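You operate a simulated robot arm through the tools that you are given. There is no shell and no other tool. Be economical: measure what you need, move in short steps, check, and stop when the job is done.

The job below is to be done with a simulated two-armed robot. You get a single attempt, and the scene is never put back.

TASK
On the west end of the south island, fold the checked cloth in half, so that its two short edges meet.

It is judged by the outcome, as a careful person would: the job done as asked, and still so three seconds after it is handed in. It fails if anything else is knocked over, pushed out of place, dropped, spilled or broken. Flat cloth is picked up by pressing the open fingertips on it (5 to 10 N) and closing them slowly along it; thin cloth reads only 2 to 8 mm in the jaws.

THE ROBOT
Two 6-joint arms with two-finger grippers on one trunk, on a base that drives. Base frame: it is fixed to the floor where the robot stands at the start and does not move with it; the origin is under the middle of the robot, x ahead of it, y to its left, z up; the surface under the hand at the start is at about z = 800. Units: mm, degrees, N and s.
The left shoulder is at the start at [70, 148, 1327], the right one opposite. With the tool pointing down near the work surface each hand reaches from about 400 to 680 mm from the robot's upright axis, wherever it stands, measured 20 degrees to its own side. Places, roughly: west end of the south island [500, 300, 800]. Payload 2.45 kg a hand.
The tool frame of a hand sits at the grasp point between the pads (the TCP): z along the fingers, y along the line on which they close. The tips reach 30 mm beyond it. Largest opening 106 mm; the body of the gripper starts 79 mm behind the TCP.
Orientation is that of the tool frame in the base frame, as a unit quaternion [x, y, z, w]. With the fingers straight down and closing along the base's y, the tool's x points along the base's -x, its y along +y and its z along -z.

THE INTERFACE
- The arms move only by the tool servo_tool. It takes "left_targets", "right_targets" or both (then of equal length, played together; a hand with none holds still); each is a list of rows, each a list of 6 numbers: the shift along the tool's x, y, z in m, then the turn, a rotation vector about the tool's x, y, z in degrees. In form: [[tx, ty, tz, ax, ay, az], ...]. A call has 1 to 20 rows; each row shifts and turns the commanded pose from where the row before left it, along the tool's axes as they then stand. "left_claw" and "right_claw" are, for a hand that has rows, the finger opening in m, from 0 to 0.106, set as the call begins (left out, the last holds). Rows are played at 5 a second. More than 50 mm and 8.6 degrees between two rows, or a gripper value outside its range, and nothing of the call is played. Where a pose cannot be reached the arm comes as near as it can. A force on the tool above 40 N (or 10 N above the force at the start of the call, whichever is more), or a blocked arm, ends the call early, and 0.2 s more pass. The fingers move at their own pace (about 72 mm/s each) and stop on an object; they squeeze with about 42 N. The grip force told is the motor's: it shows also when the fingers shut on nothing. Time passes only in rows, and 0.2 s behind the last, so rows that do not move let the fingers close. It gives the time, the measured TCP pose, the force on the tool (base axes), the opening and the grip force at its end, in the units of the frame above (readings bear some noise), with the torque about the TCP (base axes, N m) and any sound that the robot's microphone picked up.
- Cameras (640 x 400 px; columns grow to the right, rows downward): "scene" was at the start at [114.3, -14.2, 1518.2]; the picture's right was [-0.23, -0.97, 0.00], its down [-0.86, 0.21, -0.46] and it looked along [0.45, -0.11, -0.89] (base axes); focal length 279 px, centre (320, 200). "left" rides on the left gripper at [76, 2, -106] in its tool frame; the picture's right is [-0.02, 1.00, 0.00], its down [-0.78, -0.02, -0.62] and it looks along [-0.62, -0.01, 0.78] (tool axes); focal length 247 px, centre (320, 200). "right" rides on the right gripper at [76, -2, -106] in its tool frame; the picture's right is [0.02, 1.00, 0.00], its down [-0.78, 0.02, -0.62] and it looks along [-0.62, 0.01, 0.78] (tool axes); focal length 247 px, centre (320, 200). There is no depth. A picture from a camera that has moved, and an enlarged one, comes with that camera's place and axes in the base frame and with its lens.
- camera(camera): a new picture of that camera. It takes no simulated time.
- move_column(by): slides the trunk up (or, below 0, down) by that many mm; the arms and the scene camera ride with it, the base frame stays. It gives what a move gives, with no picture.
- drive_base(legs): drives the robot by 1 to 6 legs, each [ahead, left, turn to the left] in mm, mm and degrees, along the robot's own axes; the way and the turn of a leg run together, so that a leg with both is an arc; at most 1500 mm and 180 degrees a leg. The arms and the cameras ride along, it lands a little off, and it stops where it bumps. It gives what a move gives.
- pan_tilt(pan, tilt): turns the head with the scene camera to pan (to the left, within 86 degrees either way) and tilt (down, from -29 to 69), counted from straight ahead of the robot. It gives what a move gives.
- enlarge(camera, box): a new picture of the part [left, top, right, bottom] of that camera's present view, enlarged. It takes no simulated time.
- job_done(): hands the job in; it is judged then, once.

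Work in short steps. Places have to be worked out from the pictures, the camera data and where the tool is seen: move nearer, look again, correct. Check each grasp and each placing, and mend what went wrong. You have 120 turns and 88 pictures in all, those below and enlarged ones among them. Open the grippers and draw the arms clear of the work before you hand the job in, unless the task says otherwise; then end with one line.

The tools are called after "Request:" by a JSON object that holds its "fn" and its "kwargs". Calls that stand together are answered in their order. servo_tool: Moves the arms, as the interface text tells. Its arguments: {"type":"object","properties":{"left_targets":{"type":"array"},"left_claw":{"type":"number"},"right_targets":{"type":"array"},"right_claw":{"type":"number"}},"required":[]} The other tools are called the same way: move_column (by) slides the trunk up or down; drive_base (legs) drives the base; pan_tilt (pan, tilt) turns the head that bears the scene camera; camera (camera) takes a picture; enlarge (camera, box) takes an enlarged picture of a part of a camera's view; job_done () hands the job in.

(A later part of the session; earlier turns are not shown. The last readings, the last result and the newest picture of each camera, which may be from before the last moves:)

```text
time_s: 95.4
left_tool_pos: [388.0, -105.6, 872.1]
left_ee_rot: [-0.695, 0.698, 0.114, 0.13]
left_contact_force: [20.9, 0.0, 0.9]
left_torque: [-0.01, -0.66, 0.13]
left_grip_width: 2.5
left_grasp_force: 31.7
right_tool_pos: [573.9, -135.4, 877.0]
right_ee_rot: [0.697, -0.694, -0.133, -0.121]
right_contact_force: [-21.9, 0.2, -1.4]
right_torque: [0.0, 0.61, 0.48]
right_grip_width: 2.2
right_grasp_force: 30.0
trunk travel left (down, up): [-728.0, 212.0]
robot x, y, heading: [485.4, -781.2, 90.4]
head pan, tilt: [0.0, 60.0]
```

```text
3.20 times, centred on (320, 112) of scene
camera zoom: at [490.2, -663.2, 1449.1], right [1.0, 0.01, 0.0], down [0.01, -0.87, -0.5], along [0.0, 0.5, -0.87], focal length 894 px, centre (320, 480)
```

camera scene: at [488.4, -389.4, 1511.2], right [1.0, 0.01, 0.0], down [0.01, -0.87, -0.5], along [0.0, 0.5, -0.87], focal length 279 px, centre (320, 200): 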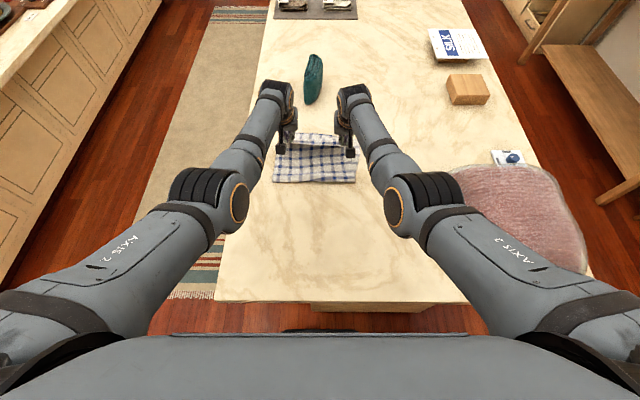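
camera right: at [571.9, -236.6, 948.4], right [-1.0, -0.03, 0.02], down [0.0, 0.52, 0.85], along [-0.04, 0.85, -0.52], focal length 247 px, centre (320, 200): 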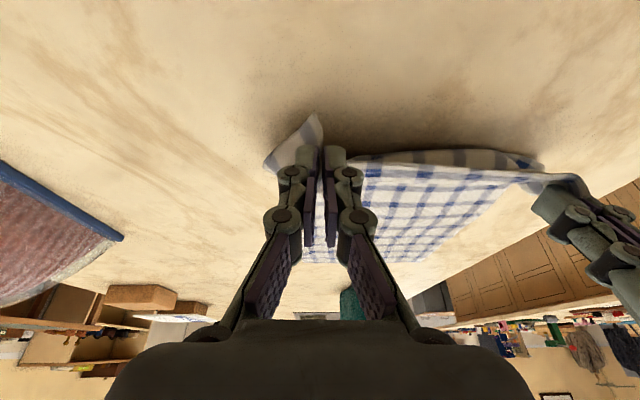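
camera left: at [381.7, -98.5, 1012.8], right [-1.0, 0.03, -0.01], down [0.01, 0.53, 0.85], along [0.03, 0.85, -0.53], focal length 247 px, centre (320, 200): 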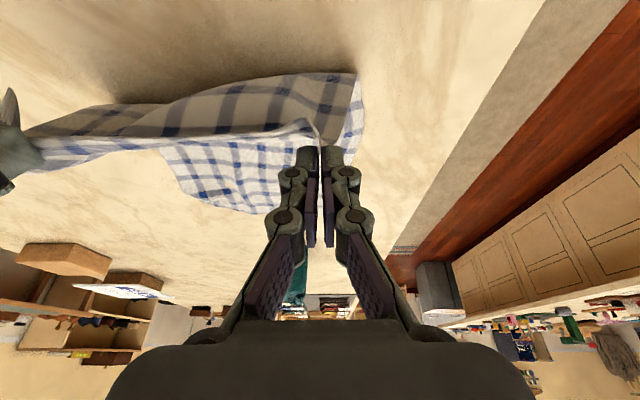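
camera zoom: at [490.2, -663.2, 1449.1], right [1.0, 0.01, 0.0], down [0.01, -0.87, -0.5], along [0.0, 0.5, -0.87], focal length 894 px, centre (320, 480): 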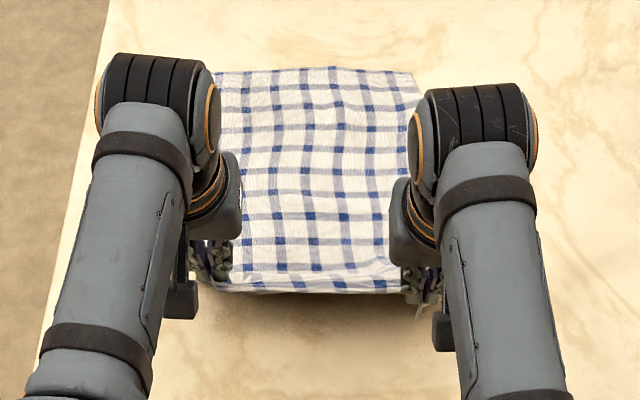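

The cloth is flat again, with its far edge at about y = 245. Starting the refold on a cleaner arc: relax the sideways tension, then drive forward and raise in stages.

Request:
{"fn": "servo_tool", "kwargs": {"left_targets": [[-0.005, -0.002, 0, 0, 0, 0], [-0.005, -0.001, 0, 0, 0, 0], [0, 0, 0, 0, 0, 0]], "right_targets": [[-0.012, 0.002, 0.004, 0, 0, 0], [-0.012, 0.001, 0.004, 0, 0, 0], [0, 0, 0, 0, 0, 0]]}}

Request:
{"fn": "drive_base", "kwargs": {"legs": [[60, 0, 0]]}}

Request:
{"fn": "move_column", "kwargs": {"by": 65}}

Request:
{"fn": "drive_base", "kwargs": {"legs": [[90, 0, 0]]}}

Request:
{"fn": "move_column", "kwargs": {"by": 45}}

Request:
{"fn": "drive_base", "kwargs": {"legs": [[70, 0, 0]]}}

Request:
{"fn": "camera", "kwargs": {"camera": "right"}}

Request:
{"fn": "camera", "kwargs": {"camera": "left"}}

```text
time_s: 96.2
left_tool_pos: [388.5, -96.8, 877.5]
left_ee_rot: [-0.696, 0.697, 0.118, 0.128]
left_contact_force: [6.3, -0.8, 0.7]
left_torque: [-0.01, 0.36, 0.16]
left_grip_width: 0.4
left_grasp_force: 28.0
right_tool_pos: [566.4, -118.0, 875.1]
right_ee_rot: [0.699, -0.693, -0.133, -0.116]
right_contact_force: [-4.5, -0.3, -0.2]
right_torque: [-0.02, 0.25, 0.17]
right_grip_width: 4.2
right_grasp_force: 30.8
trunk travel left (down, up): [-728.0, 212.0]
robot x, y, heading: [489.2, -782.0, 90.4]
head pan, tilt: [0.0, 60.0]
```

```text
time_s: 97.2
left_tool_pos: [387.8, -39.5, 878.0]
left_ee_rot: [-0.696, 0.697, 0.117, 0.128]
left_contact_force: [6.4, -1.5, 2.9]
left_torque: [0.01, -0.14, 0.08]
left_grip_width: 2.4
left_grasp_force: 35.7
right_tool_pos: [564.1, -59.8, 875.2]
right_ee_rot: [0.699, -0.693, -0.134, -0.116]
right_contact_force: [-5.9, 0.3, 2.4]
right_torque: [-0.08, -0.19, -0.06]
right_grip_width: 3.5
right_grasp_force: 37.2
trunk travel left (down, up): [-728.0, 212.0]
robot x, y, heading: [489.6, -723.9, 90.3]
head pan, tilt: [0.0, 60.0]
```

```text
time_s: 98.2
left_tool_pos: [387.2, -38.7, 942.1]
left_ee_rot: [-0.696, 0.696, 0.117, 0.129]
left_contact_force: [2.6, 0.3, 1.4]
left_torque: [0.0, -0.06, 0.02]
left_grip_width: 3.2
left_grasp_force: 30.5
right_tool_pos: [564.3, -57.7, 938.8]
right_ee_rot: [0.699, -0.693, -0.134, -0.115]
right_contact_force: [-2.2, 1.0, -1.2]
right_torque: [-0.04, 0.03, 0.01]
right_grip_width: 5.0
right_grasp_force: 36.5
trunk travel left (down, up): [-793.0, 147.0]
robot x, y, heading: [486.0, -723.2, 90.4]
head pan, tilt: [0.0, 60.0]
```

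```text
time_s: 99.3
left_tool_pos: [388.1, 51.4, 943.3]
left_ee_rot: [-0.696, 0.696, 0.117, 0.129]
left_contact_force: [2.2, -1.2, 1.3]
left_torque: [0.0, -0.37, -0.02]
left_grip_width: 0.6
left_grasp_force: 29.6
right_tool_pos: [562.6, 32.9, 940.4]
right_ee_rot: [0.699, -0.692, -0.134, -0.116]
right_contact_force: [-3.5, -0.2, 0.5]
right_torque: [0.01, 0.15, 0.08]
right_grip_width: 4.3
right_grasp_force: 31.3
trunk travel left (down, up): [-793.0, 147.0]
robot x, y, heading: [486.1, -629.9, 90.6]
head pan, tilt: [0.0, 60.0]
```

```text
time_s: 100.2
left_tool_pos: [387.3, 53.7, 985.7]
left_ee_rot: [-0.696, 0.697, 0.116, 0.127]
left_contact_force: [2.8, -0.3, 1.6]
left_torque: [0.0, -0.1, 0.01]
left_grip_width: 3.5
left_grasp_force: 30.3
right_tool_pos: [563.4, 32.8, 983.3]
right_ee_rot: [0.7, -0.692, -0.133, -0.115]
right_contact_force: [-4.0, -0.3, -0.4]
right_torque: [-0.04, 0.28, 0.18]
right_grip_width: 2.2
right_grasp_force: 28.0
trunk travel left (down, up): [-838.0, 102.0]
robot x, y, heading: [489.7, -629.2, 90.4]
head pan, tilt: [0.0, 60.0]
```

```text
time_s: 101.2
left_tool_pos: [387.0, 116.0, 988.7]
left_ee_rot: [0.696, -0.696, -0.118, -0.13]
left_contact_force: [3.4, 0.9, -0.4]
left_torque: [0.03, -0.17, -0.01]
left_grip_width: 3.3
left_grasp_force: 30.2
right_tool_pos: [561.8, 94.6, 987.5]
right_ee_rot: [0.699, -0.693, -0.135, -0.116]
right_contact_force: [-1.8, -0.6, 0.1]
right_torque: [0.07, 0.33, 0.16]
right_grip_width: 2.3
right_grasp_force: 29.1
trunk travel left (down, up): [-838.0, 102.0]
robot x, y, heading: [488.7, -565.2, 90.6]
head pan, tilt: [0.0, 60.0]
```

```text
11 pictures are left
camera right: at [566.3, -11.9, 1058.6], right [-1.0, -0.03, 0.02], down [0.0, 0.52, 0.86], along [-0.04, 0.86, -0.52], focal length 247 px, centre (320, 200)
```

right: 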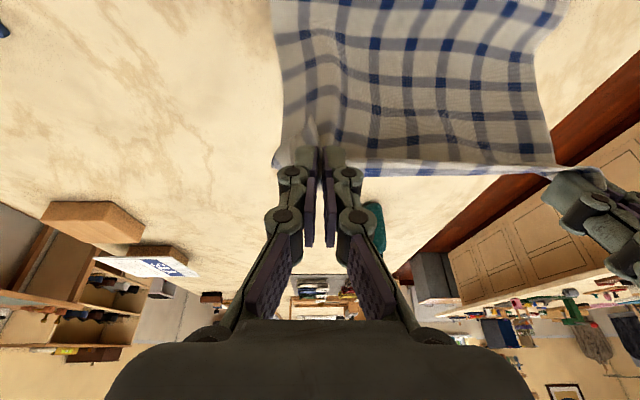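

```text
10 pictures are left
camera left: at [383.6, 7.3, 1063.2], right [-1.0, 0.02, -0.01], down [0.0, 0.52, 0.85], along [0.03, 0.85, -0.52], focal length 247 px, centre (320, 200)
```

left: 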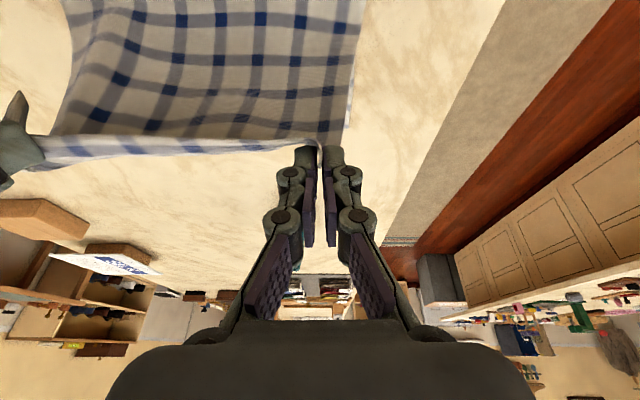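

The arc is going well. I'll level the right hand with the left (22 mm forward), shift both 7 mm in +x, and continue forward and down along the arc.

Request:
{"fn": "servo_tool", "kwargs": {"left_targets": [[0, -0.0035, 0, 0, 0, 0], [0, -0.0035, 0, 0, 0, 0], [0, 0, 0, 0, 0, 0]], "right_targets": [[-0.01, -0.0035, 0.004, 0, 0, 0], [-0.01, -0.0035, 0.004, 0, 0, 0], [0, 0, 0, 0, 0, 0]]}}

Request:
{"fn": "move_column", "kwargs": {"by": -30}}

Request:
{"fn": "drive_base", "kwargs": {"legs": [[48, 0, 0]]}}

Request:
{"fn": "move_column", "kwargs": {"by": -40}}

Request:
{"fn": "drive_base", "kwargs": {"legs": [[38, 0, 0]]}}

Request:
{"fn": "camera", "kwargs": {"camera": "right"}}

```text
time_s: 102.0
left_tool_pos: [393.4, 121.3, 985.5]
left_ee_rot: [-0.696, 0.697, 0.115, 0.129]
left_contact_force: [5.5, 1.9, -2.0]
left_torque: [-0.02, -0.41, -0.08]
left_grip_width: 2.5
left_grasp_force: 30.4
right_tool_pos: [566.6, 124.1, 982.5]
right_ee_rot: [0.7, -0.692, -0.133, -0.115]
right_contact_force: [-6.5, -5.9, -13.3]
right_torque: [-0.08, -0.04, 0.08]
right_grip_width: 0.9
right_grasp_force: 28.0
trunk travel left (down, up): [-838.0, 102.0]
robot x, y, heading: [488.4, -565.6, 90.5]
head pan, tilt: [0.0, 60.0]
```

```text
time_s: 102.8
left_tool_pos: [392.9, 120.6, 956.0]
left_ee_rot: [0.697, -0.696, -0.117, -0.129]
left_contact_force: [3.9, 0.4, 1.6]
left_torque: [0.03, 0.03, 0.03]
left_grip_width: 3.7
left_grasp_force: 30.4
right_tool_pos: [567.9, 122.6, 953.4]
right_ee_rot: [0.7, -0.692, -0.134, -0.116]
right_contact_force: [-3.1, -1.2, 0.8]
right_torque: [-0.01, 0.16, 0.11]
right_grip_width: 3.9
right_grasp_force: 30.9
trunk travel left (down, up): [-808.0, 132.0]
robot x, y, heading: [488.1, -565.6, 90.1]
head pan, tilt: [0.0, 60.0]
```

```text
time_s: 103.7
left_tool_pos: [393.1, 163.3, 959.8]
left_ee_rot: [0.696, -0.696, -0.117, -0.13]
left_contact_force: [4.8, 2.1, 0.2]
left_torque: [0.07, -0.14, 0.05]
left_grip_width: 4.3
left_grasp_force: 34.8
right_tool_pos: [567.8, 166.2, 956.7]
right_ee_rot: [0.699, -0.692, -0.135, -0.118]
right_contact_force: [-3.8, -0.8, -1.0]
right_torque: [0.02, -0.4, -0.09]
right_grip_width: 1.3
right_grasp_force: 28.6
trunk travel left (down, up): [-808.0, 132.0]
robot x, y, heading: [486.8, -517.8, 90.4]
head pan, tilt: [0.0, 60.0]
```

```text
time_s: 104.5
left_tool_pos: [394.7, 168.0, 915.1]
left_ee_rot: [0.697, -0.696, -0.116, -0.128]
left_contact_force: [4.1, 2.8, -2.1]
left_torque: [0.0, -0.07, 0.0]
left_grip_width: 4.6
left_grasp_force: 34.1
right_tool_pos: [566.8, 171.9, 912.7]
right_ee_rot: [0.699, -0.693, -0.132, -0.115]
right_contact_force: [-3.0, 0.4, -1.3]
right_torque: [-0.02, -0.42, -0.15]
right_grip_width: 1.2
right_grasp_force: 28.9
trunk travel left (down, up): [-768.0, 172.0]
robot x, y, heading: [485.6, -514.9, 90.5]
head pan, tilt: [0.0, 60.0]
```

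```text
time_s: 105.4
left_tool_pos: [392.5, 201.2, 920.9]
left_ee_rot: [-0.695, 0.697, 0.117, 0.131]
left_contact_force: [3.4, 1.1, -0.8]
left_torque: [0.06, 0.02, 0.05]
left_grip_width: 4.8
left_grasp_force: 31.9
right_tool_pos: [566.7, 203.4, 917.3]
right_ee_rot: [0.699, -0.693, -0.135, -0.117]
right_contact_force: [-3.8, -0.2, -1.5]
right_torque: [0.02, -0.05, 0.01]
right_grip_width: 4.4
right_grasp_force: 34.5
trunk travel left (down, up): [-768.0, 172.0]
robot x, y, heading: [484.7, -479.3, 90.6]
head pan, tilt: [0.0, 60.0]
```

```text
9 pictures are left
camera right: at [571.2, 95.8, 987.8], right [-1.0, -0.03, 0.02], down [0.0, 0.52, 0.86], along [-0.04, 0.86, -0.52], focal length 247 px, centre (320, 200)
```

right: 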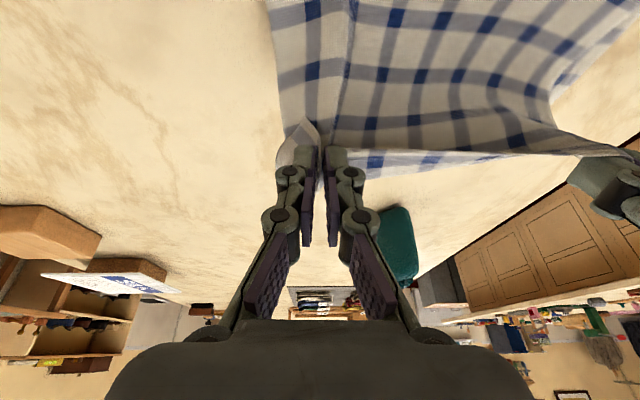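

Tip distance to the fold axis stays near 180 mm, so the upper layer is neither slack nor overtaut. Continuing down.

Request:
{"fn": "move_column", "kwargs": {"by": -40}}

Request:
{"fn": "drive_base", "kwargs": {"legs": [[24, 0, 0]]}}

Request:
{"fn": "move_column", "kwargs": {"by": -28}}

Request:
{"fn": "camera", "kwargs": {"camera": "right"}}

Request:
{"fn": "enlarge", "kwargs": {"camera": "scene", "box": [220, 70, 420, 195]}}

```text
time_s: 106.2
left_tool_pos: [394.2, 204.4, 876.4]
left_ee_rot: [-0.696, 0.697, 0.116, 0.128]
left_contact_force: [2.9, 2.0, -1.7]
left_torque: [0.01, -0.08, 0.03]
left_grip_width: 4.7
left_grasp_force: 38.3
right_tool_pos: [565.7, 207.9, 873.4]
right_ee_rot: [0.699, -0.693, -0.134, -0.115]
right_contact_force: [-5.0, -0.1, 1.0]
right_torque: [0.03, 0.04, 0.01]
right_grip_width: 2.6
right_grasp_force: 35.8
trunk travel left (down, up): [-728.0, 212.0]
robot x, y, heading: [486.3, -478.4, 90.5]
head pan, tilt: [0.0, 60.0]
```

```text
time_s: 107.0
left_tool_pos: [392.7, 225.1, 878.7]
left_ee_rot: [-0.695, 0.697, 0.116, 0.13]
left_contact_force: [1.6, -2.8, -0.5]
left_torque: [0.19, 0.03, 0.05]
left_grip_width: 0.0
left_grasp_force: 28.1
right_tool_pos: [568.3, 229.7, 875.7]
right_ee_rot: [0.7, -0.692, -0.134, -0.116]
right_contact_force: [-1.9, -0.1, -0.6]
right_torque: [-0.01, -0.08, 0.0]
right_grip_width: 5.3
right_grasp_force: 35.2
trunk travel left (down, up): [-728.0, 212.0]
robot x, y, heading: [489.0, -457.5, 90.4]
head pan, tilt: [0.0, 60.0]
```

```text
time_s: 107.8
left_tool_pos: [394.9, 228.6, 848.4]
left_ee_rot: [-0.696, 0.697, 0.116, 0.129]
left_contact_force: [4.5, -0.2, 0.2]
left_torque: [0.03, -0.33, -0.02]
left_grip_width: 0.6
left_grasp_force: 26.9
right_tool_pos: [567.5, 232.0, 845.3]
right_ee_rot: [0.7, -0.692, -0.134, -0.115]
right_contact_force: [-5.4, 1.4, 1.9]
right_torque: [-0.08, 0.08, 0.06]
right_grip_width: 3.6
right_grasp_force: 37.4
trunk travel left (down, up): [-700.0, 240.0]
robot x, y, heading: [486.2, -455.5, 90.3]
head pan, tilt: [0.0, 60.0]
```

```text
8 pictures are left
camera right: at [571.4, 123.9, 916.9], right [-1.0, -0.03, 0.02], down [0.0, 0.52, 0.85], along [-0.04, 0.85, -0.52], focal length 247 px, centre (320, 200)
```

right: 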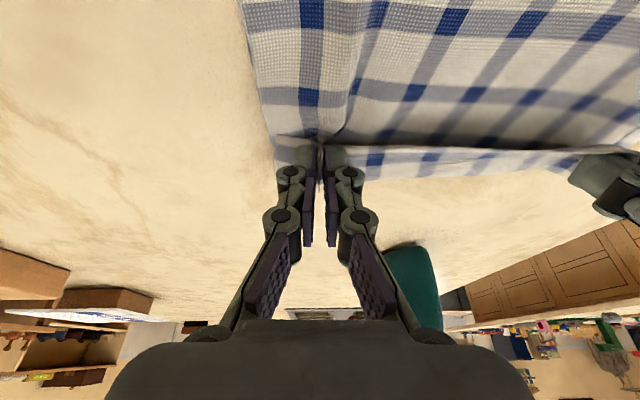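

```text
3.20 times, centred on (320, 132) of scene
camera zoom: at [487.6, -338.5, 1421.0], right [1.0, 0.01, 0.0], down [0.01, -0.87, -0.5], along [0.0, 0.5, -0.87], focal length 894 px, centre (320, 416)
```

zoom: 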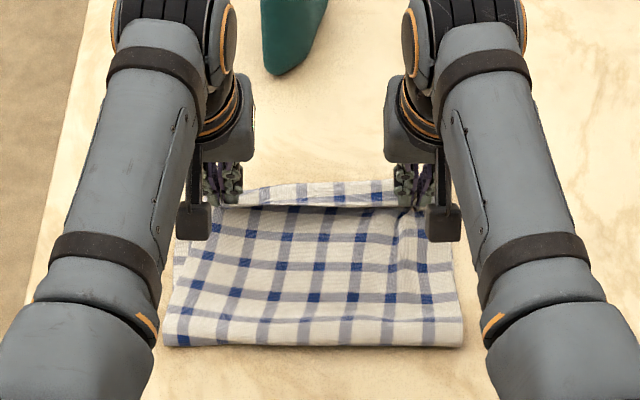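

I need a closer look at whether the strip beyond the tips is hem or bottom layer.

Request:
{"fn": "enlarge", "kwargs": {"camera": "right", "box": [240, 80, 440, 205]}}

```text
3.20 times, centred on (340, 142) of right
camera zoom: at [571.4, 123.9, 916.9], right [-1.0, -0.03, 0.02], down [0.0, 0.52, 0.85], along [-0.04, 0.85, -0.52], focal length 790 px, centre (256, 384)
```

zoom: 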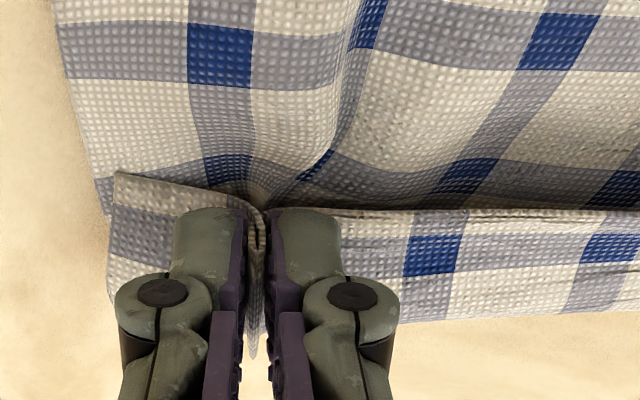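

Now it's clear: the strip is the hem bellying forward under the tips, so the upper layer still has about 40 mm of slack. The edge should go further forward to lie flat. I'll lift slightly and move the edge forward about 45 mm.

Request:
{"fn": "move_column", "kwargs": {"by": 22}}

Request:
{"fn": "drive_base", "kwargs": {"legs": [[22, 0, 0]]}}

Request:
{"fn": "servo_tool", "kwargs": {"left_targets": [[-0.008, 0, 0.003, 0, 0, 0], [-0.008, 0, 0.003, 0, 0, 0], [-0.006, 0, 0.002, 0, 0, 0], [0, 0, 0, 0, 0, 0]], "right_targets": [[-0.008, 0, 0.003, 0, 0, 0], [-0.008, 0, 0.003, 0, 0, 0], [-0.006, 0, 0.002, 0, 0, 0], [0, 0, 0, 0, 0, 0]]}}

Request:
{"fn": "enlarge", "kwargs": {"camera": "right", "box": [220, 40, 460, 190]}}

```text
time_s: 108.4
left_tool_pos: [393.6, 228.3, 870.3]
left_ee_rot: [-0.696, 0.697, 0.116, 0.129]
left_contact_force: [1.8, -0.3, 1.2]
left_torque: [0.03, -0.02, 0.02]
left_grip_width: 3.4
left_grasp_force: 30.6
right_tool_pos: [566.2, 231.5, 868.3]
right_ee_rot: [0.7, -0.692, -0.133, -0.116]
right_contact_force: [-3.0, 1.1, -1.1]
right_torque: [-0.03, 0.04, 0.04]
right_grip_width: 5.4
right_grasp_force: 33.4
trunk travel left (down, up): [-722.0, 218.0]
robot x, y, heading: [485.3, -457.2, 90.5]
head pan, tilt: [0.0, 60.0]
```

```text
time_s: 109.2
left_tool_pos: [394.5, 247.5, 871.8]
left_ee_rot: [-0.695, 0.698, 0.117, 0.131]
left_contact_force: [1.8, -0.1, 0.6]
left_torque: [0.04, 0.13, 0.13]
left_grip_width: 0.4
left_grasp_force: 27.3
right_tool_pos: [567.1, 251.2, 870.2]
right_ee_rot: [0.698, -0.693, -0.134, -0.118]
right_contact_force: [-1.3, -0.5, 0.8]
right_torque: [0.03, 0.26, 0.07]
right_grip_width: 4.7
right_grasp_force: 30.7
trunk travel left (down, up): [-722.0, 218.0]
robot x, y, heading: [486.2, -432.3, 90.2]
head pan, tilt: [0.0, 60.0]
```

```text
time_s: 110.2
left_tool_pos: [394.2, 271.5, 869.4]
left_ee_rot: [-0.696, 0.697, 0.116, 0.129]
left_contact_force: [0.7, -0.2, -0.2]
left_torque: [0.01, -0.03, 0.03]
left_grip_width: 2.0
left_grasp_force: 28.1
right_tool_pos: [565.0, 277.6, 869.8]
right_ee_rot: [0.699, -0.693, -0.134, -0.116]
right_contact_force: [-3.1, -1.1, -0.6]
right_torque: [-0.01, 0.04, 0.0]
right_grip_width: 4.6
right_grasp_force: 38.3
trunk travel left (down, up): [-722.0, 218.0]
robot x, y, heading: [485.9, -433.7, 90.1]
head pan, tilt: [0.0, 60.0]
```

```text
2.67 times, centred on (340, 115) of right
camera zoom: at [570.5, 168.8, 940.1], right [-1.0, -0.03, 0.02], down [0.0, 0.52, 0.86], along [-0.04, 0.85, -0.52], focal length 659 px, centre (267, 427)
```

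zoom: 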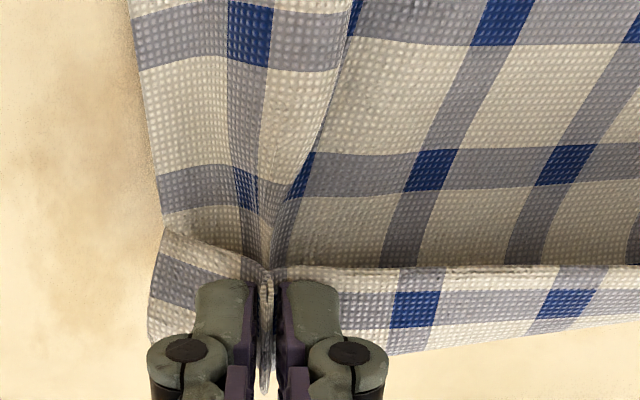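

The pinch itself makes the cloth leave the tips forward and then bend back, so a turned hem is unavoidable while held. My plan is to lay it so the crease sits about 30 mm short of the bottom edge, release, then flip the hem forward with open fingers as a rake. First I'll back up 100 mm to see the bottom far edge.

Request:
{"fn": "drive_base", "kwargs": {"legs": [[-105, 0, 0]]}}

Request:
{"fn": "enlarge", "kwargs": {"camera": "scene", "box": [230, 70, 410, 182]}}

```text
time_s: 111.4
left_tool_pos: [397.3, 167.8, 869.3]
left_ee_rot: [-0.695, 0.698, 0.116, 0.129]
left_contact_force: [1.9, 0.7, -0.3]
left_torque: [-0.02, -0.14, -0.05]
left_grip_width: 1.3
left_grasp_force: 27.0
right_tool_pos: [568.3, 172.5, 867.5]
right_ee_rot: [0.698, -0.694, -0.133, -0.116]
right_contact_force: [-1.1, -0.3, 0.5]
right_torque: [-0.05, -0.04, -0.02]
right_grip_width: 5.8
right_grasp_force: 32.6
trunk travel left (down, up): [-722.0, 218.0]
robot x, y, heading: [488.8, -540.3, 90.2]
head pan, tilt: [0.0, 60.0]
```

```text
3.56 times, centred on (320, 126) of scene
camera zoom: at [488.2, -422.6, 1443.0], right [1.0, 0.0, 0.0], down [0.0, -0.87, -0.5], along [0.0, 0.5, -0.87], focal length 993 px, centre (320, 463)
```

zoom: 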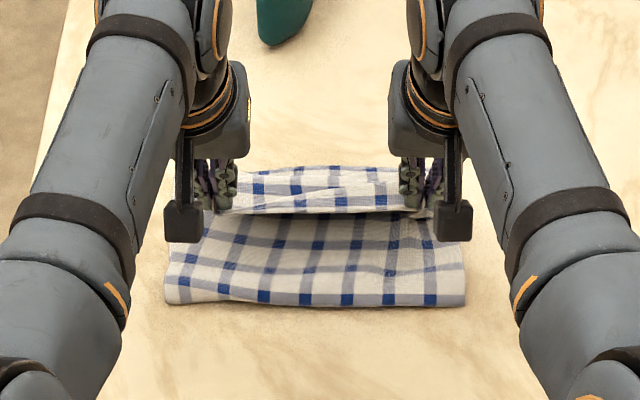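

The bottom far edge is at y ≈ 252, and the fold should sit at y ≈ 53 but was pulled forward. I'll back off to relay the bottom flat, then refold on a smaller arc (about 155 mm) so the fold isn't dragged.

Request:
{"fn": "drive_base", "kwargs": {"legs": [[-205, 0, 0]]}}

Request:
{"fn": "move_column", "kwargs": {"by": 65}}

Request:
{"fn": "drive_base", "kwargs": {"legs": [[155, 0, 0]]}}

Request:
{"fn": "move_column", "kwargs": {"by": -45}}

Request:
{"fn": "drive_base", "kwargs": {"legs": [[58, 0, 0]]}}

Request:
{"fn": "move_column", "kwargs": {"by": -38}}

```text
time_s: 113.0
left_tool_pos: [397.2, -34.9, 868.9]
left_ee_rot: [-0.695, 0.698, 0.116, 0.129]
left_contact_force: [1.1, -0.6, 4.0]
left_torque: [0.16, 0.01, 0.02]
left_grip_width: 0.1
left_grasp_force: 27.1
right_tool_pos: [568.6, -30.9, 867.2]
right_ee_rot: [0.698, -0.694, -0.133, -0.116]
right_contact_force: [-0.1, 0.4, 0.0]
right_torque: [-0.01, -0.04, 0.01]
right_grip_width: 5.9
right_grasp_force: 32.4
trunk travel left (down, up): [-722.0, 218.0]
robot x, y, heading: [488.7, -741.5, 90.5]
head pan, tilt: [0.0, 60.0]
```

```text
time_s: 114.0
left_tool_pos: [397.8, -34.1, 933.1]
left_ee_rot: [-0.695, 0.699, 0.114, 0.128]
left_contact_force: [0.8, 0.1, -1.3]
left_torque: [-0.01, -0.01, -0.01]
left_grip_width: 2.4
left_grasp_force: 29.2
right_tool_pos: [568.9, -30.0, 933.1]
right_ee_rot: [0.697, -0.694, -0.133, -0.116]
right_contact_force: [-0.6, 0.2, 0.1]
right_torque: [-0.06, -0.15, -0.06]
right_grip_width: 5.6
right_grasp_force: 40.7
trunk travel left (down, up): [-787.0, 153.0]
robot x, y, heading: [488.4, -742.9, 90.3]
head pan, tilt: [0.0, 60.0]
```

```text
time_s: 115.5
left_tool_pos: [398.2, 117.9, 935.9]
left_ee_rot: [-0.695, 0.698, 0.116, 0.13]
left_contact_force: [0.8, 0.8, -0.1]
left_torque: [0.02, -0.13, -0.05]
left_grip_width: 2.2
left_grasp_force: 30.4
right_tool_pos: [568.6, 123.0, 934.0]
right_ee_rot: [0.698, -0.694, -0.134, -0.117]
right_contact_force: [-2.0, 1.4, -0.7]
right_torque: [-0.01, -0.12, -0.04]
right_grip_width: 6.2
right_grasp_force: 40.6
trunk travel left (down, up): [-787.0, 153.0]
robot x, y, heading: [488.5, -589.3, 90.3]
head pan, tilt: [0.0, 60.0]
```

```text
time_s: 116.3
left_tool_pos: [398.0, 120.0, 889.8]
left_ee_rot: [-0.695, 0.698, 0.115, 0.129]
left_contact_force: [-0.1, 0.3, -0.3]
left_torque: [0.01, -0.02, 0.0]
left_grip_width: 2.6
left_grasp_force: 30.1
right_tool_pos: [568.8, 124.1, 888.0]
right_ee_rot: [0.698, -0.693, -0.134, -0.117]
right_contact_force: [-1.0, -0.9, 0.6]
right_torque: [-0.02, -0.06, 0.01]
right_grip_width: 5.9
right_grasp_force: 32.9
trunk travel left (down, up): [-742.0, 198.0]
robot x, y, heading: [493.0, -586.9, 90.1]
head pan, tilt: [0.0, 60.0]
```

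```text
time_s: 117.3
left_tool_pos: [398.7, 177.3, 891.6]
left_ee_rot: [-0.694, 0.699, 0.116, 0.129]
left_contact_force: [0.9, -0.7, -1.1]
left_torque: [0.0, -0.06, -0.02]
left_grip_width: 1.5
left_grasp_force: 28.7
right_tool_pos: [569.8, 181.4, 890.4]
right_ee_rot: [0.698, -0.694, -0.134, -0.117]
right_contact_force: [-1.4, -1.2, 3.2]
right_torque: [-0.03, -0.19, 0.01]
right_grip_width: 3.1
right_grasp_force: 37.3
trunk travel left (down, up): [-742.0, 198.0]
robot x, y, heading: [487.5, -528.3, 90.0]
head pan, tilt: [0.0, 60.0]
```

```text
time_s: 118.1
left_tool_pos: [399.4, 179.3, 851.2]
left_ee_rot: [-0.694, 0.698, 0.116, 0.13]
left_contact_force: [0.9, 0.2, -0.8]
left_torque: [-0.01, -0.01, -0.01]
left_grip_width: 3.7
left_grasp_force: 36.6
right_tool_pos: [570.0, 181.9, 850.8]
right_ee_rot: [0.698, -0.694, -0.133, -0.116]
right_contact_force: [-2.0, -0.7, 3.1]
right_torque: [-0.01, -0.09, -0.02]
right_grip_width: 2.2
right_grasp_force: 34.5
trunk travel left (down, up): [-704.0, 236.0]
robot x, y, heading: [489.6, -524.7, 90.1]
head pan, tilt: [0.0, 60.0]
```

Now the final approach: forward 24 mm, down to the table, and release.

Request:
{"fn": "drive_base", "kwargs": {"legs": [[24, 0, 0]]}}

Request:
{"fn": "move_column", "kwargs": {"by": -15}}

Request:
{"fn": "servo_tool", "kwargs": {"left_targets": [[0, 0, 0, 0, 0, 0], [0, 0, 0, 0, 0, 0]], "right_targets": [[0, 0, 0, 0, 0, 0], [0, 0, 0, 0, 0, 0]], "left_claw": 0.04, "right_claw": 0.04}}

Request:
{"fn": "servo_tool", "kwargs": {"left_targets": [[-0.003, 0, -0.008, 0, 0, 0], [-0.006, 0, -0.016, 0, 0, 0], [0.0, 0, -0.03, 0, 0, 0], [0.02, 0, -0.03, 0, 0, 0], [0.03, 0, -0.02, 0, 0, 0], [0, 0, 0, 0, 0, 0]], "right_targets": [[-0.003, 0, -0.008, 0, 0, 0], [-0.006, 0, -0.016, 0, 0, 0], [0.0, 0, -0.03, 0, 0, 0], [0.02, 0, -0.03, 0, 0, 0], [0.03, 0, -0.02, 0, 0, 0], [0, 0, 0, 0, 0, 0]]}}

Request:
{"fn": "enlarge", "kwargs": {"camera": "scene", "box": [230, 70, 410, 182]}}

```text
time_s: 118.9
left_tool_pos: [398.9, 200.5, 854.5]
left_ee_rot: [-0.694, 0.699, 0.117, 0.13]
left_contact_force: [0.0, -0.3, 1.4]
left_torque: [0.03, 0.0, 0.0]
left_grip_width: 3.5
left_grasp_force: 30.3
right_tool_pos: [570.6, 204.6, 852.5]
right_ee_rot: [0.697, -0.694, -0.135, -0.117]
right_contact_force: [-0.1, -0.5, 1.9]
right_torque: [0.04, 0.03, 0.04]
right_grip_width: 5.8
right_grasp_force: 32.2
trunk travel left (down, up): [-704.0, 236.0]
robot x, y, heading: [488.5, -505.7, 90.3]
head pan, tilt: [0.0, 60.0]
```

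```text
time_s: 119.5
left_tool_pos: [399.5, 203.4, 837.8]
left_ee_rot: [-0.694, 0.699, 0.116, 0.129]
left_contact_force: [1.2, 0.5, -1.5]
left_torque: [0.0, -0.02, 0.01]
left_grip_width: 3.5
left_grasp_force: 37.0
right_tool_pos: [569.1, 205.7, 836.1]
right_ee_rot: [0.698, -0.694, -0.132, -0.115]
right_contact_force: [-1.1, -2.7, 5.9]
right_torque: [0.1, 0.11, 0.02]
right_grip_width: 1.6
right_grasp_force: 27.8
trunk travel left (down, up): [-689.0, 251.0]
robot x, y, heading: [483.9, -506.5, 90.0]
head pan, tilt: [0.0, 60.0]
```

```text
time_s: 120.2
left_tool_pos: [398.6, 203.0, 836.8]
left_ee_rot: [-0.693, 0.699, 0.115, 0.129]
left_contact_force: [0.5, -0.5, 0.6]
left_torque: [0.0, 0.02, 0.04]
left_grip_width: 40.0
left_grasp_force: 0.1
right_tool_pos: [569.5, 206.6, 834.2]
right_ee_rot: [0.698, -0.694, -0.133, -0.116]
right_contact_force: [-0.1, 0.7, 2.0]
right_torque: [0.01, -0.05, -0.01]
right_grip_width: 39.5
right_grasp_force: 0.0
trunk travel left (down, up): [-689.0, 251.0]
robot x, y, heading: [484.1, -502.9, 90.1]
head pan, tilt: [0.0, 60.0]
```

```text
time_s: 121.5
left_tool_pos: [392.0, 135.2, 920.8]
left_ee_rot: [-0.695, 0.697, 0.12, 0.128]
left_contact_force: [0.0, 0.0, -0.1]
left_torque: [-0.01, -0.01, -0.02]
left_grip_width: 40.0
left_grasp_force: 0.1
right_tool_pos: [578.6, 137.7, 921.0]
right_ee_rot: [-0.695, 0.696, 0.131, 0.123]
right_contact_force: [-0.4, 0.5, -0.8]
right_torque: [0.0, -0.02, -0.01]
right_grip_width: 39.9
right_grasp_force: 0.1
trunk travel left (down, up): [-689.0, 251.0]
robot x, y, heading: [488.4, -507.0, 90.3]
head pan, tilt: [0.0, 60.0]
```

```text
3.56 times, centred on (320, 126) of scene
camera zoom: at [488.7, -386.1, 1409.9], right [1.0, 0.0, 0.0], down [0.0, -0.87, -0.5], along [0.0, 0.5, -0.87], focal length 993 px, centre (320, 463)
```

zoom: 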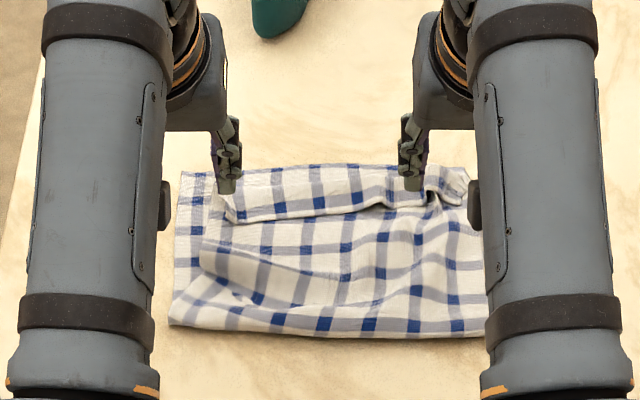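

The cloth is released: the hem is still turned back and there is some slack in the upper layer. Plan: regrip the hem edge, carry it well forward past the far edge so it opens flat, release it just above the table, then draw the upper layer back until the edges meet. Positioning the hands over the hem edge.

Request:
{"fn": "drive_base", "kwargs": {"legs": [[50, 0, 0]]}}

Request:
{"fn": "servo_tool", "kwargs": {"left_targets": [[0, -0.016, 0, 0, 0, 0], [0, -0.016, 0, 0, 0, 0], [0, -0.016, 0, 0, 0, 0], [0.0017, 0, 0.021, 0, 0, 0], [0.0017, 0, 0.021, 0, 0, 0], [0.0017, 0, 0.021, 0, 0, 0], [0.0016, 0, 0.0195, 0, 0, 0], [0, 0, 0, 0, 0, 0]], "right_targets": [[0, 0, 0, 0, 0, 0], [0, 0, 0, 0, 0, 0], [0, 0, 0, 0, 0, 0], [-0.0016, 0, 0.022, 0, 0, 0], [-0.0016, 0, 0.022, 0, 0, 0], [-0.0016, 0, 0.022, 0, 0, 0], [-0.0016, 0, 0.0215, 0, 0, 0], [0, 0, 0, 0, 0, 0]], "left_claw": 0.036, "right_claw": 0.036}}

```text
time_s: 122.5
left_tool_pos: [391.4, 182.8, 920.1]
left_ee_rot: [-0.696, 0.697, 0.12, 0.127]
left_contact_force: [0.5, 0.2, -0.4]
left_torque: [0.0, 0.02, 0.01]
left_grip_width: 40.0
left_grasp_force: 0.0
right_tool_pos: [578.1, 185.4, 919.7]
right_ee_rot: [-0.695, 0.696, 0.13, 0.122]
right_contact_force: [0.0, 0.0, 0.3]
right_torque: [0.0, -0.03, 0.0]
right_grip_width: 40.1
right_grasp_force: 0.0
trunk travel left (down, up): [-689.0, 251.0]
robot x, y, heading: [488.0, -456.0, 90.1]
head pan, tilt: [0.0, 60.0]
```

```text
time_s: 124.3
left_tool_pos: [423.4, 207.3, 833.6]
left_ee_rot: [0.7, -0.693, -0.127, -0.118]
left_contact_force: [-0.9, 0.5, 0.5]
left_torque: [-0.01, 0.0, 0.01]
left_grip_width: 35.8
left_grasp_force: 0.0
right_tool_pos: [577.3, 221.6, 837.1]
right_ee_rot: [-0.695, 0.697, 0.131, 0.121]
right_contact_force: [0.0, -0.9, 0.9]
right_torque: [-0.03, -0.01, -0.01]
right_grip_width: 36.2
right_grasp_force: 0.1
trunk travel left (down, up): [-689.0, 251.0]
robot x, y, heading: [485.6, -452.7, 90.3]
head pan, tilt: [0.0, 60.0]
```

Request:
{"fn": "enlarge", "kwargs": {"camera": "left", "box": [0, 40, 440, 240]}}

```text
1.45 times, centred on (220, 140) of left
camera zoom: at [425.1, 98.7, 908.8], right [-1.0, 0.01, 0.02], down [0.02, 0.53, 0.85], along [0.0, 0.85, -0.53], focal length 359 px, centre (466, 287)
```

zoom: 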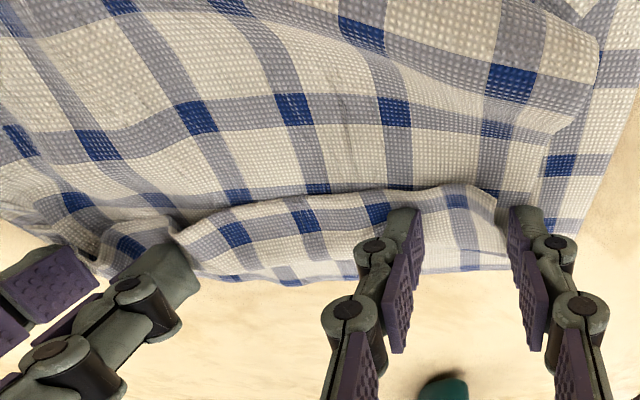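

The left fingers straddle the hem corner well, and the right is over the right hem end. Pressing down.

Request:
{"fn": "servo_tool", "kwargs": {"left_targets": [[0.0007, 0, 0.002, 0, 0, 0], [0.0003, 0, 0.001, 0, 0, 0], [0, 0, 0, 0, 0, 0]], "right_targets": [[0.001, 0, 0.003, 0, 0, 0], [0.0007, 0, 0.002, 0, 0, 0], [0, 0, 0, 0, 0, 0]]}}

```text
time_s: 125.1
left_tool_pos: [426.0, 209.1, 836.6]
left_ee_rot: [0.699, -0.693, -0.128, -0.123]
left_contact_force: [0.6, 0.5, -0.2]
left_torque: [0.01, 0.04, -0.03]
left_grip_width: 36.0
left_grasp_force: 0.0
right_tool_pos: [578.2, 220.7, 834.7]
right_ee_rot: [-0.695, 0.696, 0.131, 0.124]
right_contact_force: [0.2, -0.4, 5.8]
right_torque: [-0.02, -0.14, -0.01]
right_grip_width: 37.0
right_grasp_force: 0.3
trunk travel left (down, up): [-689.0, 251.0]
robot x, y, heading: [486.0, -454.7, 90.1]
head pan, tilt: [0.0, 60.0]
```

Request:
{"fn": "servo_tool", "kwargs": {"left_targets": [[0.0007, 0, 0.002, 0, 0, 0], [0.0005, 0, 0.0015, 0, 0, 0], [0, 0, 0, 0, 0, 0]], "right_targets": [[0.0003, 0, 0.0007, 0, 0, 0], [0, 0, 0, 0, 0, 0], [0, 0, 0, 0, 0, 0]], "right_claw": 0.028}}

```text
time_s: 125.9
left_tool_pos: [428.5, 208.0, 833.2]
left_ee_rot: [0.698, -0.693, -0.127, -0.123]
left_contact_force: [-0.2, 2.7, 13.9]
left_torque: [0.02, -0.15, -0.02]
left_grip_width: 36.2
left_grasp_force: 3.0
right_tool_pos: [578.8, 221.5, 835.6]
right_ee_rot: [0.696, -0.696, -0.132, -0.123]
right_contact_force: [-0.2, 0.3, 6.0]
right_torque: [0.03, -0.16, 0.01]
right_grip_width: 28.0
right_grasp_force: 0.0
trunk travel left (down, up): [-689.0, 251.0]
robot x, y, heading: [486.0, -452.5, 90.4]
head pan, tilt: [0.0, 60.0]
```

Left at 13.9 N: easing 0.5 mm, and closing both stepwise.

Request:
{"fn": "servo_tool", "kwargs": {"left_targets": [[-0.0002, 0, -0.0006, 0, 0, 0]], "right_targets": [[0.0002, 0, 0.0006, 0, 0, 0]], "left_claw": 0.028, "right_claw": 0.021}}

Request:
{"fn": "servo_tool", "kwargs": {"left_targets": [[0, 0, 0, 0, 0, 0]], "right_targets": [[0, 0, 0, 0, 0, 0]], "left_claw": 0.02, "right_claw": 0.014}}

Request:
{"fn": "servo_tool", "kwargs": {"left_targets": [[0, 0, 0, 0, 0, 0]], "right_targets": [[0, 0, 0, 0, 0, 0]], "left_claw": 0.012, "right_claw": 0.007}}

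Request:
{"fn": "servo_tool", "kwargs": {"left_targets": [[0, 0, 0, 0, 0, 0], [0, 0, 0, 0, 0, 0], [0, 0, 0, 0, 0, 0]], "right_targets": [[0, 0, 0, 0, 0, 0], [0, 0, 0, 0, 0, 0], [0, 0, 0, 0, 0, 0]], "left_claw": 0, "right_claw": 0}}

```text
time_s: 126.3
left_tool_pos: [426.6, 207.3, 835.2]
left_ee_rot: [0.699, -0.693, -0.127, -0.123]
left_contact_force: [1.0, 0.6, 2.7]
left_torque: [0.0, -0.06, -0.03]
left_grip_width: 28.8
left_grasp_force: 0.1
right_tool_pos: [577.5, 220.8, 836.1]
right_ee_rot: [-0.695, 0.696, 0.13, 0.123]
right_contact_force: [0.9, -1.3, 9.8]
right_torque: [-0.08, -0.17, -0.04]
right_grip_width: 21.0
right_grasp_force: 0.0
trunk travel left (down, up): [-689.0, 251.0]
robot x, y, heading: [492.4, -455.7, 90.1]
head pan, tilt: [0.0, 60.0]
```

```text
time_s: 126.7
left_tool_pos: [427.8, 208.2, 834.3]
left_ee_rot: [0.699, -0.693, -0.127, -0.122]
left_contact_force: [0.1, 0.2, 1.9]
left_torque: [0.01, -0.03, 0.0]
left_grip_width: 20.5
left_grasp_force: 0.2
right_tool_pos: [577.0, 220.9, 834.9]
right_ee_rot: [-0.695, 0.696, 0.131, 0.123]
right_contact_force: [1.9, -0.7, 10.2]
right_torque: [-0.04, -0.15, 0.0]
right_grip_width: 13.8
right_grasp_force: 0.0
trunk travel left (down, up): [-689.0, 251.0]
robot x, y, heading: [489.1, -460.0, 90.5]
head pan, tilt: [0.0, 60.0]
```

```text
time_s: 127.1
left_tool_pos: [427.2, 208.4, 834.0]
left_ee_rot: [0.699, -0.693, -0.126, -0.122]
left_contact_force: [-0.2, -0.6, 1.7]
left_torque: [-0.03, -0.02, -0.01]
left_grip_width: 12.2
left_grasp_force: 0.1
right_tool_pos: [577.8, 221.4, 834.4]
right_ee_rot: [-0.695, 0.696, 0.131, 0.123]
right_contact_force: [-1.7, 0.4, 9.4]
right_torque: [0.03, -0.05, 0.01]
right_grip_width: 9.8
right_grasp_force: 2.2
trunk travel left (down, up): [-689.0, 251.0]
robot x, y, heading: [486.4, -453.4, 90.1]
head pan, tilt: [0.0, 60.0]
```

```text
time_s: 127.9
left_tool_pos: [426.9, 208.1, 832.8]
left_ee_rot: [0.698, -0.694, -0.127, -0.122]
left_contact_force: [0.5, 0.3, 0.5]
left_torque: [0.02, -0.03, 0.02]
left_grip_width: 4.2
left_grasp_force: 31.3
right_tool_pos: [576.8, 222.0, 833.9]
right_ee_rot: [-0.695, 0.696, 0.131, 0.123]
right_contact_force: [-0.8, -0.2, 8.7]
right_torque: [-0.03, 0.04, 0.0]
right_grip_width: 5.6
right_grasp_force: 34.2
trunk travel left (down, up): [-689.0, 251.0]
robot x, y, heading: [483.4, -452.8, 90.2]
head pan, tilt: [0.0, 60.0]
```

Both hems are gripped (4.2 and 5.6 mm). The forward tilt is what makes the hem fall back, because the gripped edge points toward the robot. This time I'll tilt the tools back the other way before laying down, so the edge falls forward. First lift and move the base in.

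Request:
{"fn": "servo_tool", "kwargs": {"left_targets": [[-0.005, 0, -0.0145, 0, 0, 0], [-0.005, 0, -0.0145, 0, 0, 0], [-0.005, 0, -0.0145, 0, 0, 0], [-0.005, 0, -0.0145, 0, 0, 0], [0, 0, 0, 0, 0, 0]], "right_targets": [[-0.005, 0, -0.0145, 0, 0, 0], [-0.005, 0, -0.0145, 0, 0, 0], [-0.005, 0, -0.0145, 0, 0, 0], [-0.005, 0, -0.0145, 0, 0, 0], [0, 0, 0, 0, 0, 0]]}}

Request:
{"fn": "drive_base", "kwargs": {"legs": [[40, 0, 0]]}}

Request:
{"fn": "servo_tool", "kwargs": {"left_targets": [[0.002, 0.004, 0, 0, 5, 0], [0.002, 0.004, 0, 0, 5, 0], [0.001, 0.004, 0, 0, 5, 0], [0.001, 0.004, 0, 0, 5, 0], [0.001, 0.004, 0, 0, 5, 0], [0, 0, 0, 0, 5, 0], [0, 0, 0, 0, 0, 0]], "right_targets": [[0.003, 0, 0, 0, 5, 0], [0.003, 0, 0, 0, 5, 0], [0.003, 0, 0, 0, 5, 0], [0.003, 0, 0, 0, 5, 0], [0.003, 0, 0, 0, 5, 0], [0.003, 0, 0, 0, 5, 0], [0, 0, 0, 0, 0, 0]]}}

```text
time_s: 129.1
left_tool_pos: [419.2, 210.2, 893.8]
left_ee_rot: [0.702, -0.691, -0.131, -0.118]
left_contact_force: [0.4, 0.8, -0.9]
left_torque: [-0.02, 0.02, -0.03]
left_grip_width: 3.0
left_grasp_force: 28.9
right_tool_pos: [576.4, 219.8, 894.1]
right_ee_rot: [0.696, -0.696, -0.13, -0.121]
right_contact_force: [-0.5, 0.9, -1.4]
right_torque: [0.02, 0.0, 0.0]
right_grip_width: 5.8
right_grasp_force: 38.6
trunk travel left (down, up): [-689.0, 251.0]
robot x, y, heading: [487.4, -455.2, 90.5]
head pan, tilt: [0.0, 60.0]
```

```text
time_s: 130.0
left_tool_pos: [420.5, 246.7, 896.4]
left_ee_rot: [0.7, -0.692, -0.131, -0.12]
left_contact_force: [2.1, 0.5, 0.3]
left_torque: [0.12, -0.15, -0.02]
left_grip_width: 0.0
left_grasp_force: 26.0
right_tool_pos: [577.3, 256.7, 894.7]
right_ee_rot: [-0.694, 0.697, 0.13, 0.123]
right_contact_force: [0.5, -3.3, 3.0]
right_torque: [0.01, -0.12, 0.0]
right_grip_width: 1.4
right_grasp_force: 28.7
trunk travel left (down, up): [-689.0, 251.0]
robot x, y, heading: [485.1, -418.8, 89.8]
head pan, tilt: [0.0, 60.0]
```

```text
time_s: 131.3
left_tool_pos: [405.0, 222.4, 898.2]
left_ee_rot: [0.707, -0.705, 0.044, 0.04]
left_contact_force: [21.3, 0.4, -1.4]
left_torque: [0.03, -0.34, 0.3]
left_grip_width: 3.4
left_grasp_force: 32.6
left hand out of reach, approached as far as the arm can: row 5, 6
right_tool_pos: [571.7, 225.3, 895.5]
right_ee_rot: [0.709, -0.702, 0.03, 0.051]
right_contact_force: [-20.1, -1.0, 0.6]
right_torque: [0.0, 0.4, -0.28]
right_grip_width: 4.2
right_grasp_force: 31.8
right hand out of reach, approached as far as the arm can: row 5, 6
trunk travel left (down, up): [-689.0, 251.0]
robot x, y, heading: [485.5, -420.9, 90.0]
head pan, tilt: [0.0, 60.0]
stopped in row 6 (left hand): the force on the tool passed its limit at 42 N (the readings are from after the stop); the commanded pose is now the measured one
```

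The tools now tilt slightly back (about 7°), with TCP y ≈ 223. I'll ease the sideways tension, drive forward 15 mm, and lower by the trunk.

Request:
{"fn": "servo_tool", "kwargs": {"left_targets": [[0, -0.002, 0, 0, 0, 0], [0, 0, 0, 0, 0, 0]], "right_targets": [[0, 0.002, 0, 0, 0, 0], [0, 0, 0, 0, 0, 0]]}}

Request:
{"fn": "drive_base", "kwargs": {"legs": [[16, 0, 0]]}}

Request:
{"fn": "move_column", "kwargs": {"by": -50}}

Request:
{"fn": "enlarge", "kwargs": {"camera": "right", "box": [180, 60, 500, 260]}}

```text
time_s: 131.9
left_tool_pos: [404.3, 223.7, 898.0]
left_ee_rot: [0.708, -0.703, 0.044, 0.041]
left_contact_force: [25.8, -0.1, -1.3]
left_torque: [0.02, -0.4, 0.35]
left_grip_width: 2.6
left_grasp_force: 33.4
right_tool_pos: [574.1, 226.2, 894.8]
right_ee_rot: [0.708, -0.704, 0.031, 0.05]
right_contact_force: [-25.2, -1.7, 1.4]
right_torque: [0.03, 0.52, -0.29]
right_grip_width: 4.5
right_grasp_force: 33.4
trunk travel left (down, up): [-689.0, 251.0]
robot x, y, heading: [489.6, -417.3, 89.9]
head pan, tilt: [0.0, 60.0]
```

```text
time_s: 132.6
left_tool_pos: [407.4, 224.4, 898.9]
left_ee_rot: [0.708, -0.704, 0.045, 0.039]
left_contact_force: [6.2, -0.7, -0.9]
left_torque: [-0.01, -0.2, 0.09]
left_grip_width: 3.6
left_grasp_force: 30.9
right_tool_pos: [569.4, 224.7, 894.8]
right_ee_rot: [0.709, -0.703, 0.03, 0.053]
right_contact_force: [-7.9, 0.0, 1.7]
right_torque: [-0.03, 0.38, -0.14]
right_grip_width: 2.7
right_grasp_force: 30.1
trunk travel left (down, up): [-689.0, 251.0]
robot x, y, heading: [485.8, -416.6, 90.2]
head pan, tilt: [0.0, 60.0]
stopped in leg 1: the robot was blocked; the commanded pose is now the measured one
```

```text
time_s: 133.5
left_tool_pos: [405.1, 224.1, 849.9]
left_ee_rot: [0.707, -0.704, 0.045, 0.039]
left_contact_force: [10.1, 0.1, -1.5]
left_torque: [0.04, -0.1, 0.12]
left_grip_width: 3.4
left_grasp_force: 33.5
right_tool_pos: [569.5, 225.2, 846.9]
right_ee_rot: [0.708, -0.703, 0.031, 0.052]
right_contact_force: [-11.3, 0.4, 0.5]
right_torque: [0.01, 0.31, -0.11]
right_grip_width: 3.5
right_grasp_force: 30.6
trunk travel left (down, up): [-639.0, 301.0]
robot x, y, heading: [485.5, -416.8, 90.0]
head pan, tilt: [0.0, 60.0]
```

```text
2.00 times, centred on (340, 160) of right
camera zoom: at [575.3, 162.3, 958.3], right [-1.0, -0.03, 0.03], down [-0.01, 0.85, 0.53], along [-0.04, 0.53, -0.85], focal length 494 px, centre (280, 280)
```

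zoom: 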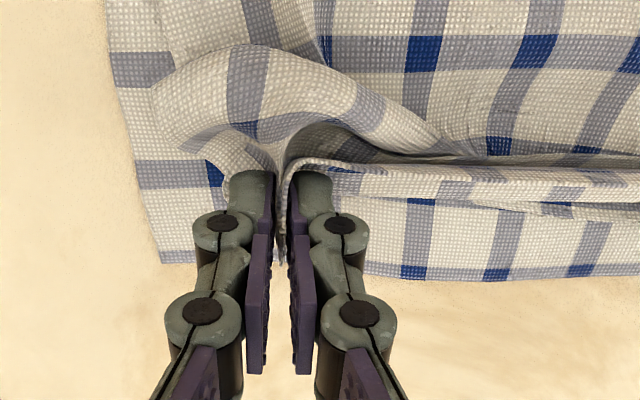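

The far bottom edge is clearly at y ≈ 253 to 259; the upper edge is at about y ≈ 222 with only a small turn. I'll raise the arms and extend 32 mm forward, then lower with the trunk.

Request:
{"fn": "servo_tool", "kwargs": {"left_targets": [[0, -0.001, -0.012, 0, 0, 0], [0, -0.001, -0.012, 0, 0, 0], [-0.011, 0, -0.012, 0, 0, 0], [-0.011, 0, 0, 0, 0, 0], [-0.011, 0, 0, 0, 0, 0], [0, 0, 0, 0, 0, 0]], "right_targets": [[0, 0.001, -0.012, 0, 0, 0], [0, 0.001, -0.012, 0, 0, 0], [-0.011, 0, -0.012, 0, 0, 0], [-0.011, 0, 0, 0, 0, 0], [-0.011, 0, 0, 0, 0, 0], [0, 0, 0, 0, 0, 0]]}}

```text
time_s: 134.9
left_tool_pos: [398.8, 232.8, 881.9]
left_ee_rot: [0.707, -0.705, 0.048, 0.038]
left_contact_force: [34.9, -0.3, -1.6]
left_torque: [0.03, -0.88, 0.47]
left_grip_width: 1.9
left_grasp_force: 30.5
left hand out of reach, approached as far as the arm can: row 3, 4, 5
right_tool_pos: [568.5, 232.2, 882.2]
right_ee_rot: [0.71, -0.702, 0.03, 0.055]
right_contact_force: [-36.5, -0.8, 0.8]
right_torque: [-0.04, 1.06, -0.43]
right_grip_width: 3.8
right_grasp_force: 32.5
right hand out of reach, approached as far as the arm can: row 3, 4, 5
trunk travel left (down, up): [-639.0, 301.0]
robot x, y, heading: [485.9, -417.9, 89.9]
head pan, tilt: [0.0, 60.0]
```

Reach-limited at this tilt, so I'll bring the tools to vertical to gain the remaining distance and relax the sideways tension.

Request:
{"fn": "servo_tool", "kwargs": {"left_targets": [[0, -0.003, 0, 0, -3.5, 0], [0, -0.002, 0, 0, -3.5, 0], [-0.007, 0, 0, 0, 0, 0], [-0.007, 0, 0, 0, 0, 0], [0, 0, 0, 0, 0, 0]], "right_targets": [[0, 0.003, 0, 0, -3.5, 0], [0, 0.002, 0, 0, -3.5, 0], [-0.007, 0, 0, 0, 0, 0], [-0.007, 0, 0, 0, 0, 0], [0, 0, 0, 0, 0, 0]]}}

```text
time_s: 136.1
left_tool_pos: [401.4, 246.3, 883.2]
left_ee_rot: [0.709, -0.705, 0.002, -0.003]
left_contact_force: [21.5, 0.8, -0.6]
left_torque: [-0.01, -0.57, 0.23]
left_grip_width: 1.4
left_grasp_force: 29.0
right_tool_pos: [568.9, 247.3, 882.1]
right_ee_rot: [0.709, -0.705, -0.013, 0.009]
right_contact_force: [-20.6, -0.7, 0.4]
right_torque: [-0.04, 0.6, -0.23]
right_grip_width: 4.3
right_grasp_force: 33.7
trunk travel left (down, up): [-639.0, 301.0]
robot x, y, heading: [486.5, -420.8, 90.3]
head pan, tilt: [0.0, 60.0]
```

Vertical, with the tips at y ≈ 247. Lowering 43 mm to the cloth.

Request:
{"fn": "move_column", "kwargs": {"by": -44}}

```text
time_s: 137.0
left_tool_pos: [401.5, 245.5, 840.0]
left_ee_rot: [0.709, -0.705, 0.0, -0.005]
left_contact_force: [21.5, 0.7, -0.6]
left_torque: [0.07, -0.69, 0.22]
left_grip_width: 1.6
left_grasp_force: 30.3
right_tool_pos: [567.2, 247.3, 838.6]
right_ee_rot: [0.709, -0.705, -0.013, 0.009]
right_contact_force: [-20.2, -0.2, 2.3]
right_torque: [-0.03, 0.62, -0.18]
right_grip_width: 3.7
right_grasp_force: 33.8
trunk travel left (down, up): [-595.0, 345.0]
robot x, y, heading: [484.6, -422.9, 90.1]
head pan, tilt: [0.0, 60.0]
```

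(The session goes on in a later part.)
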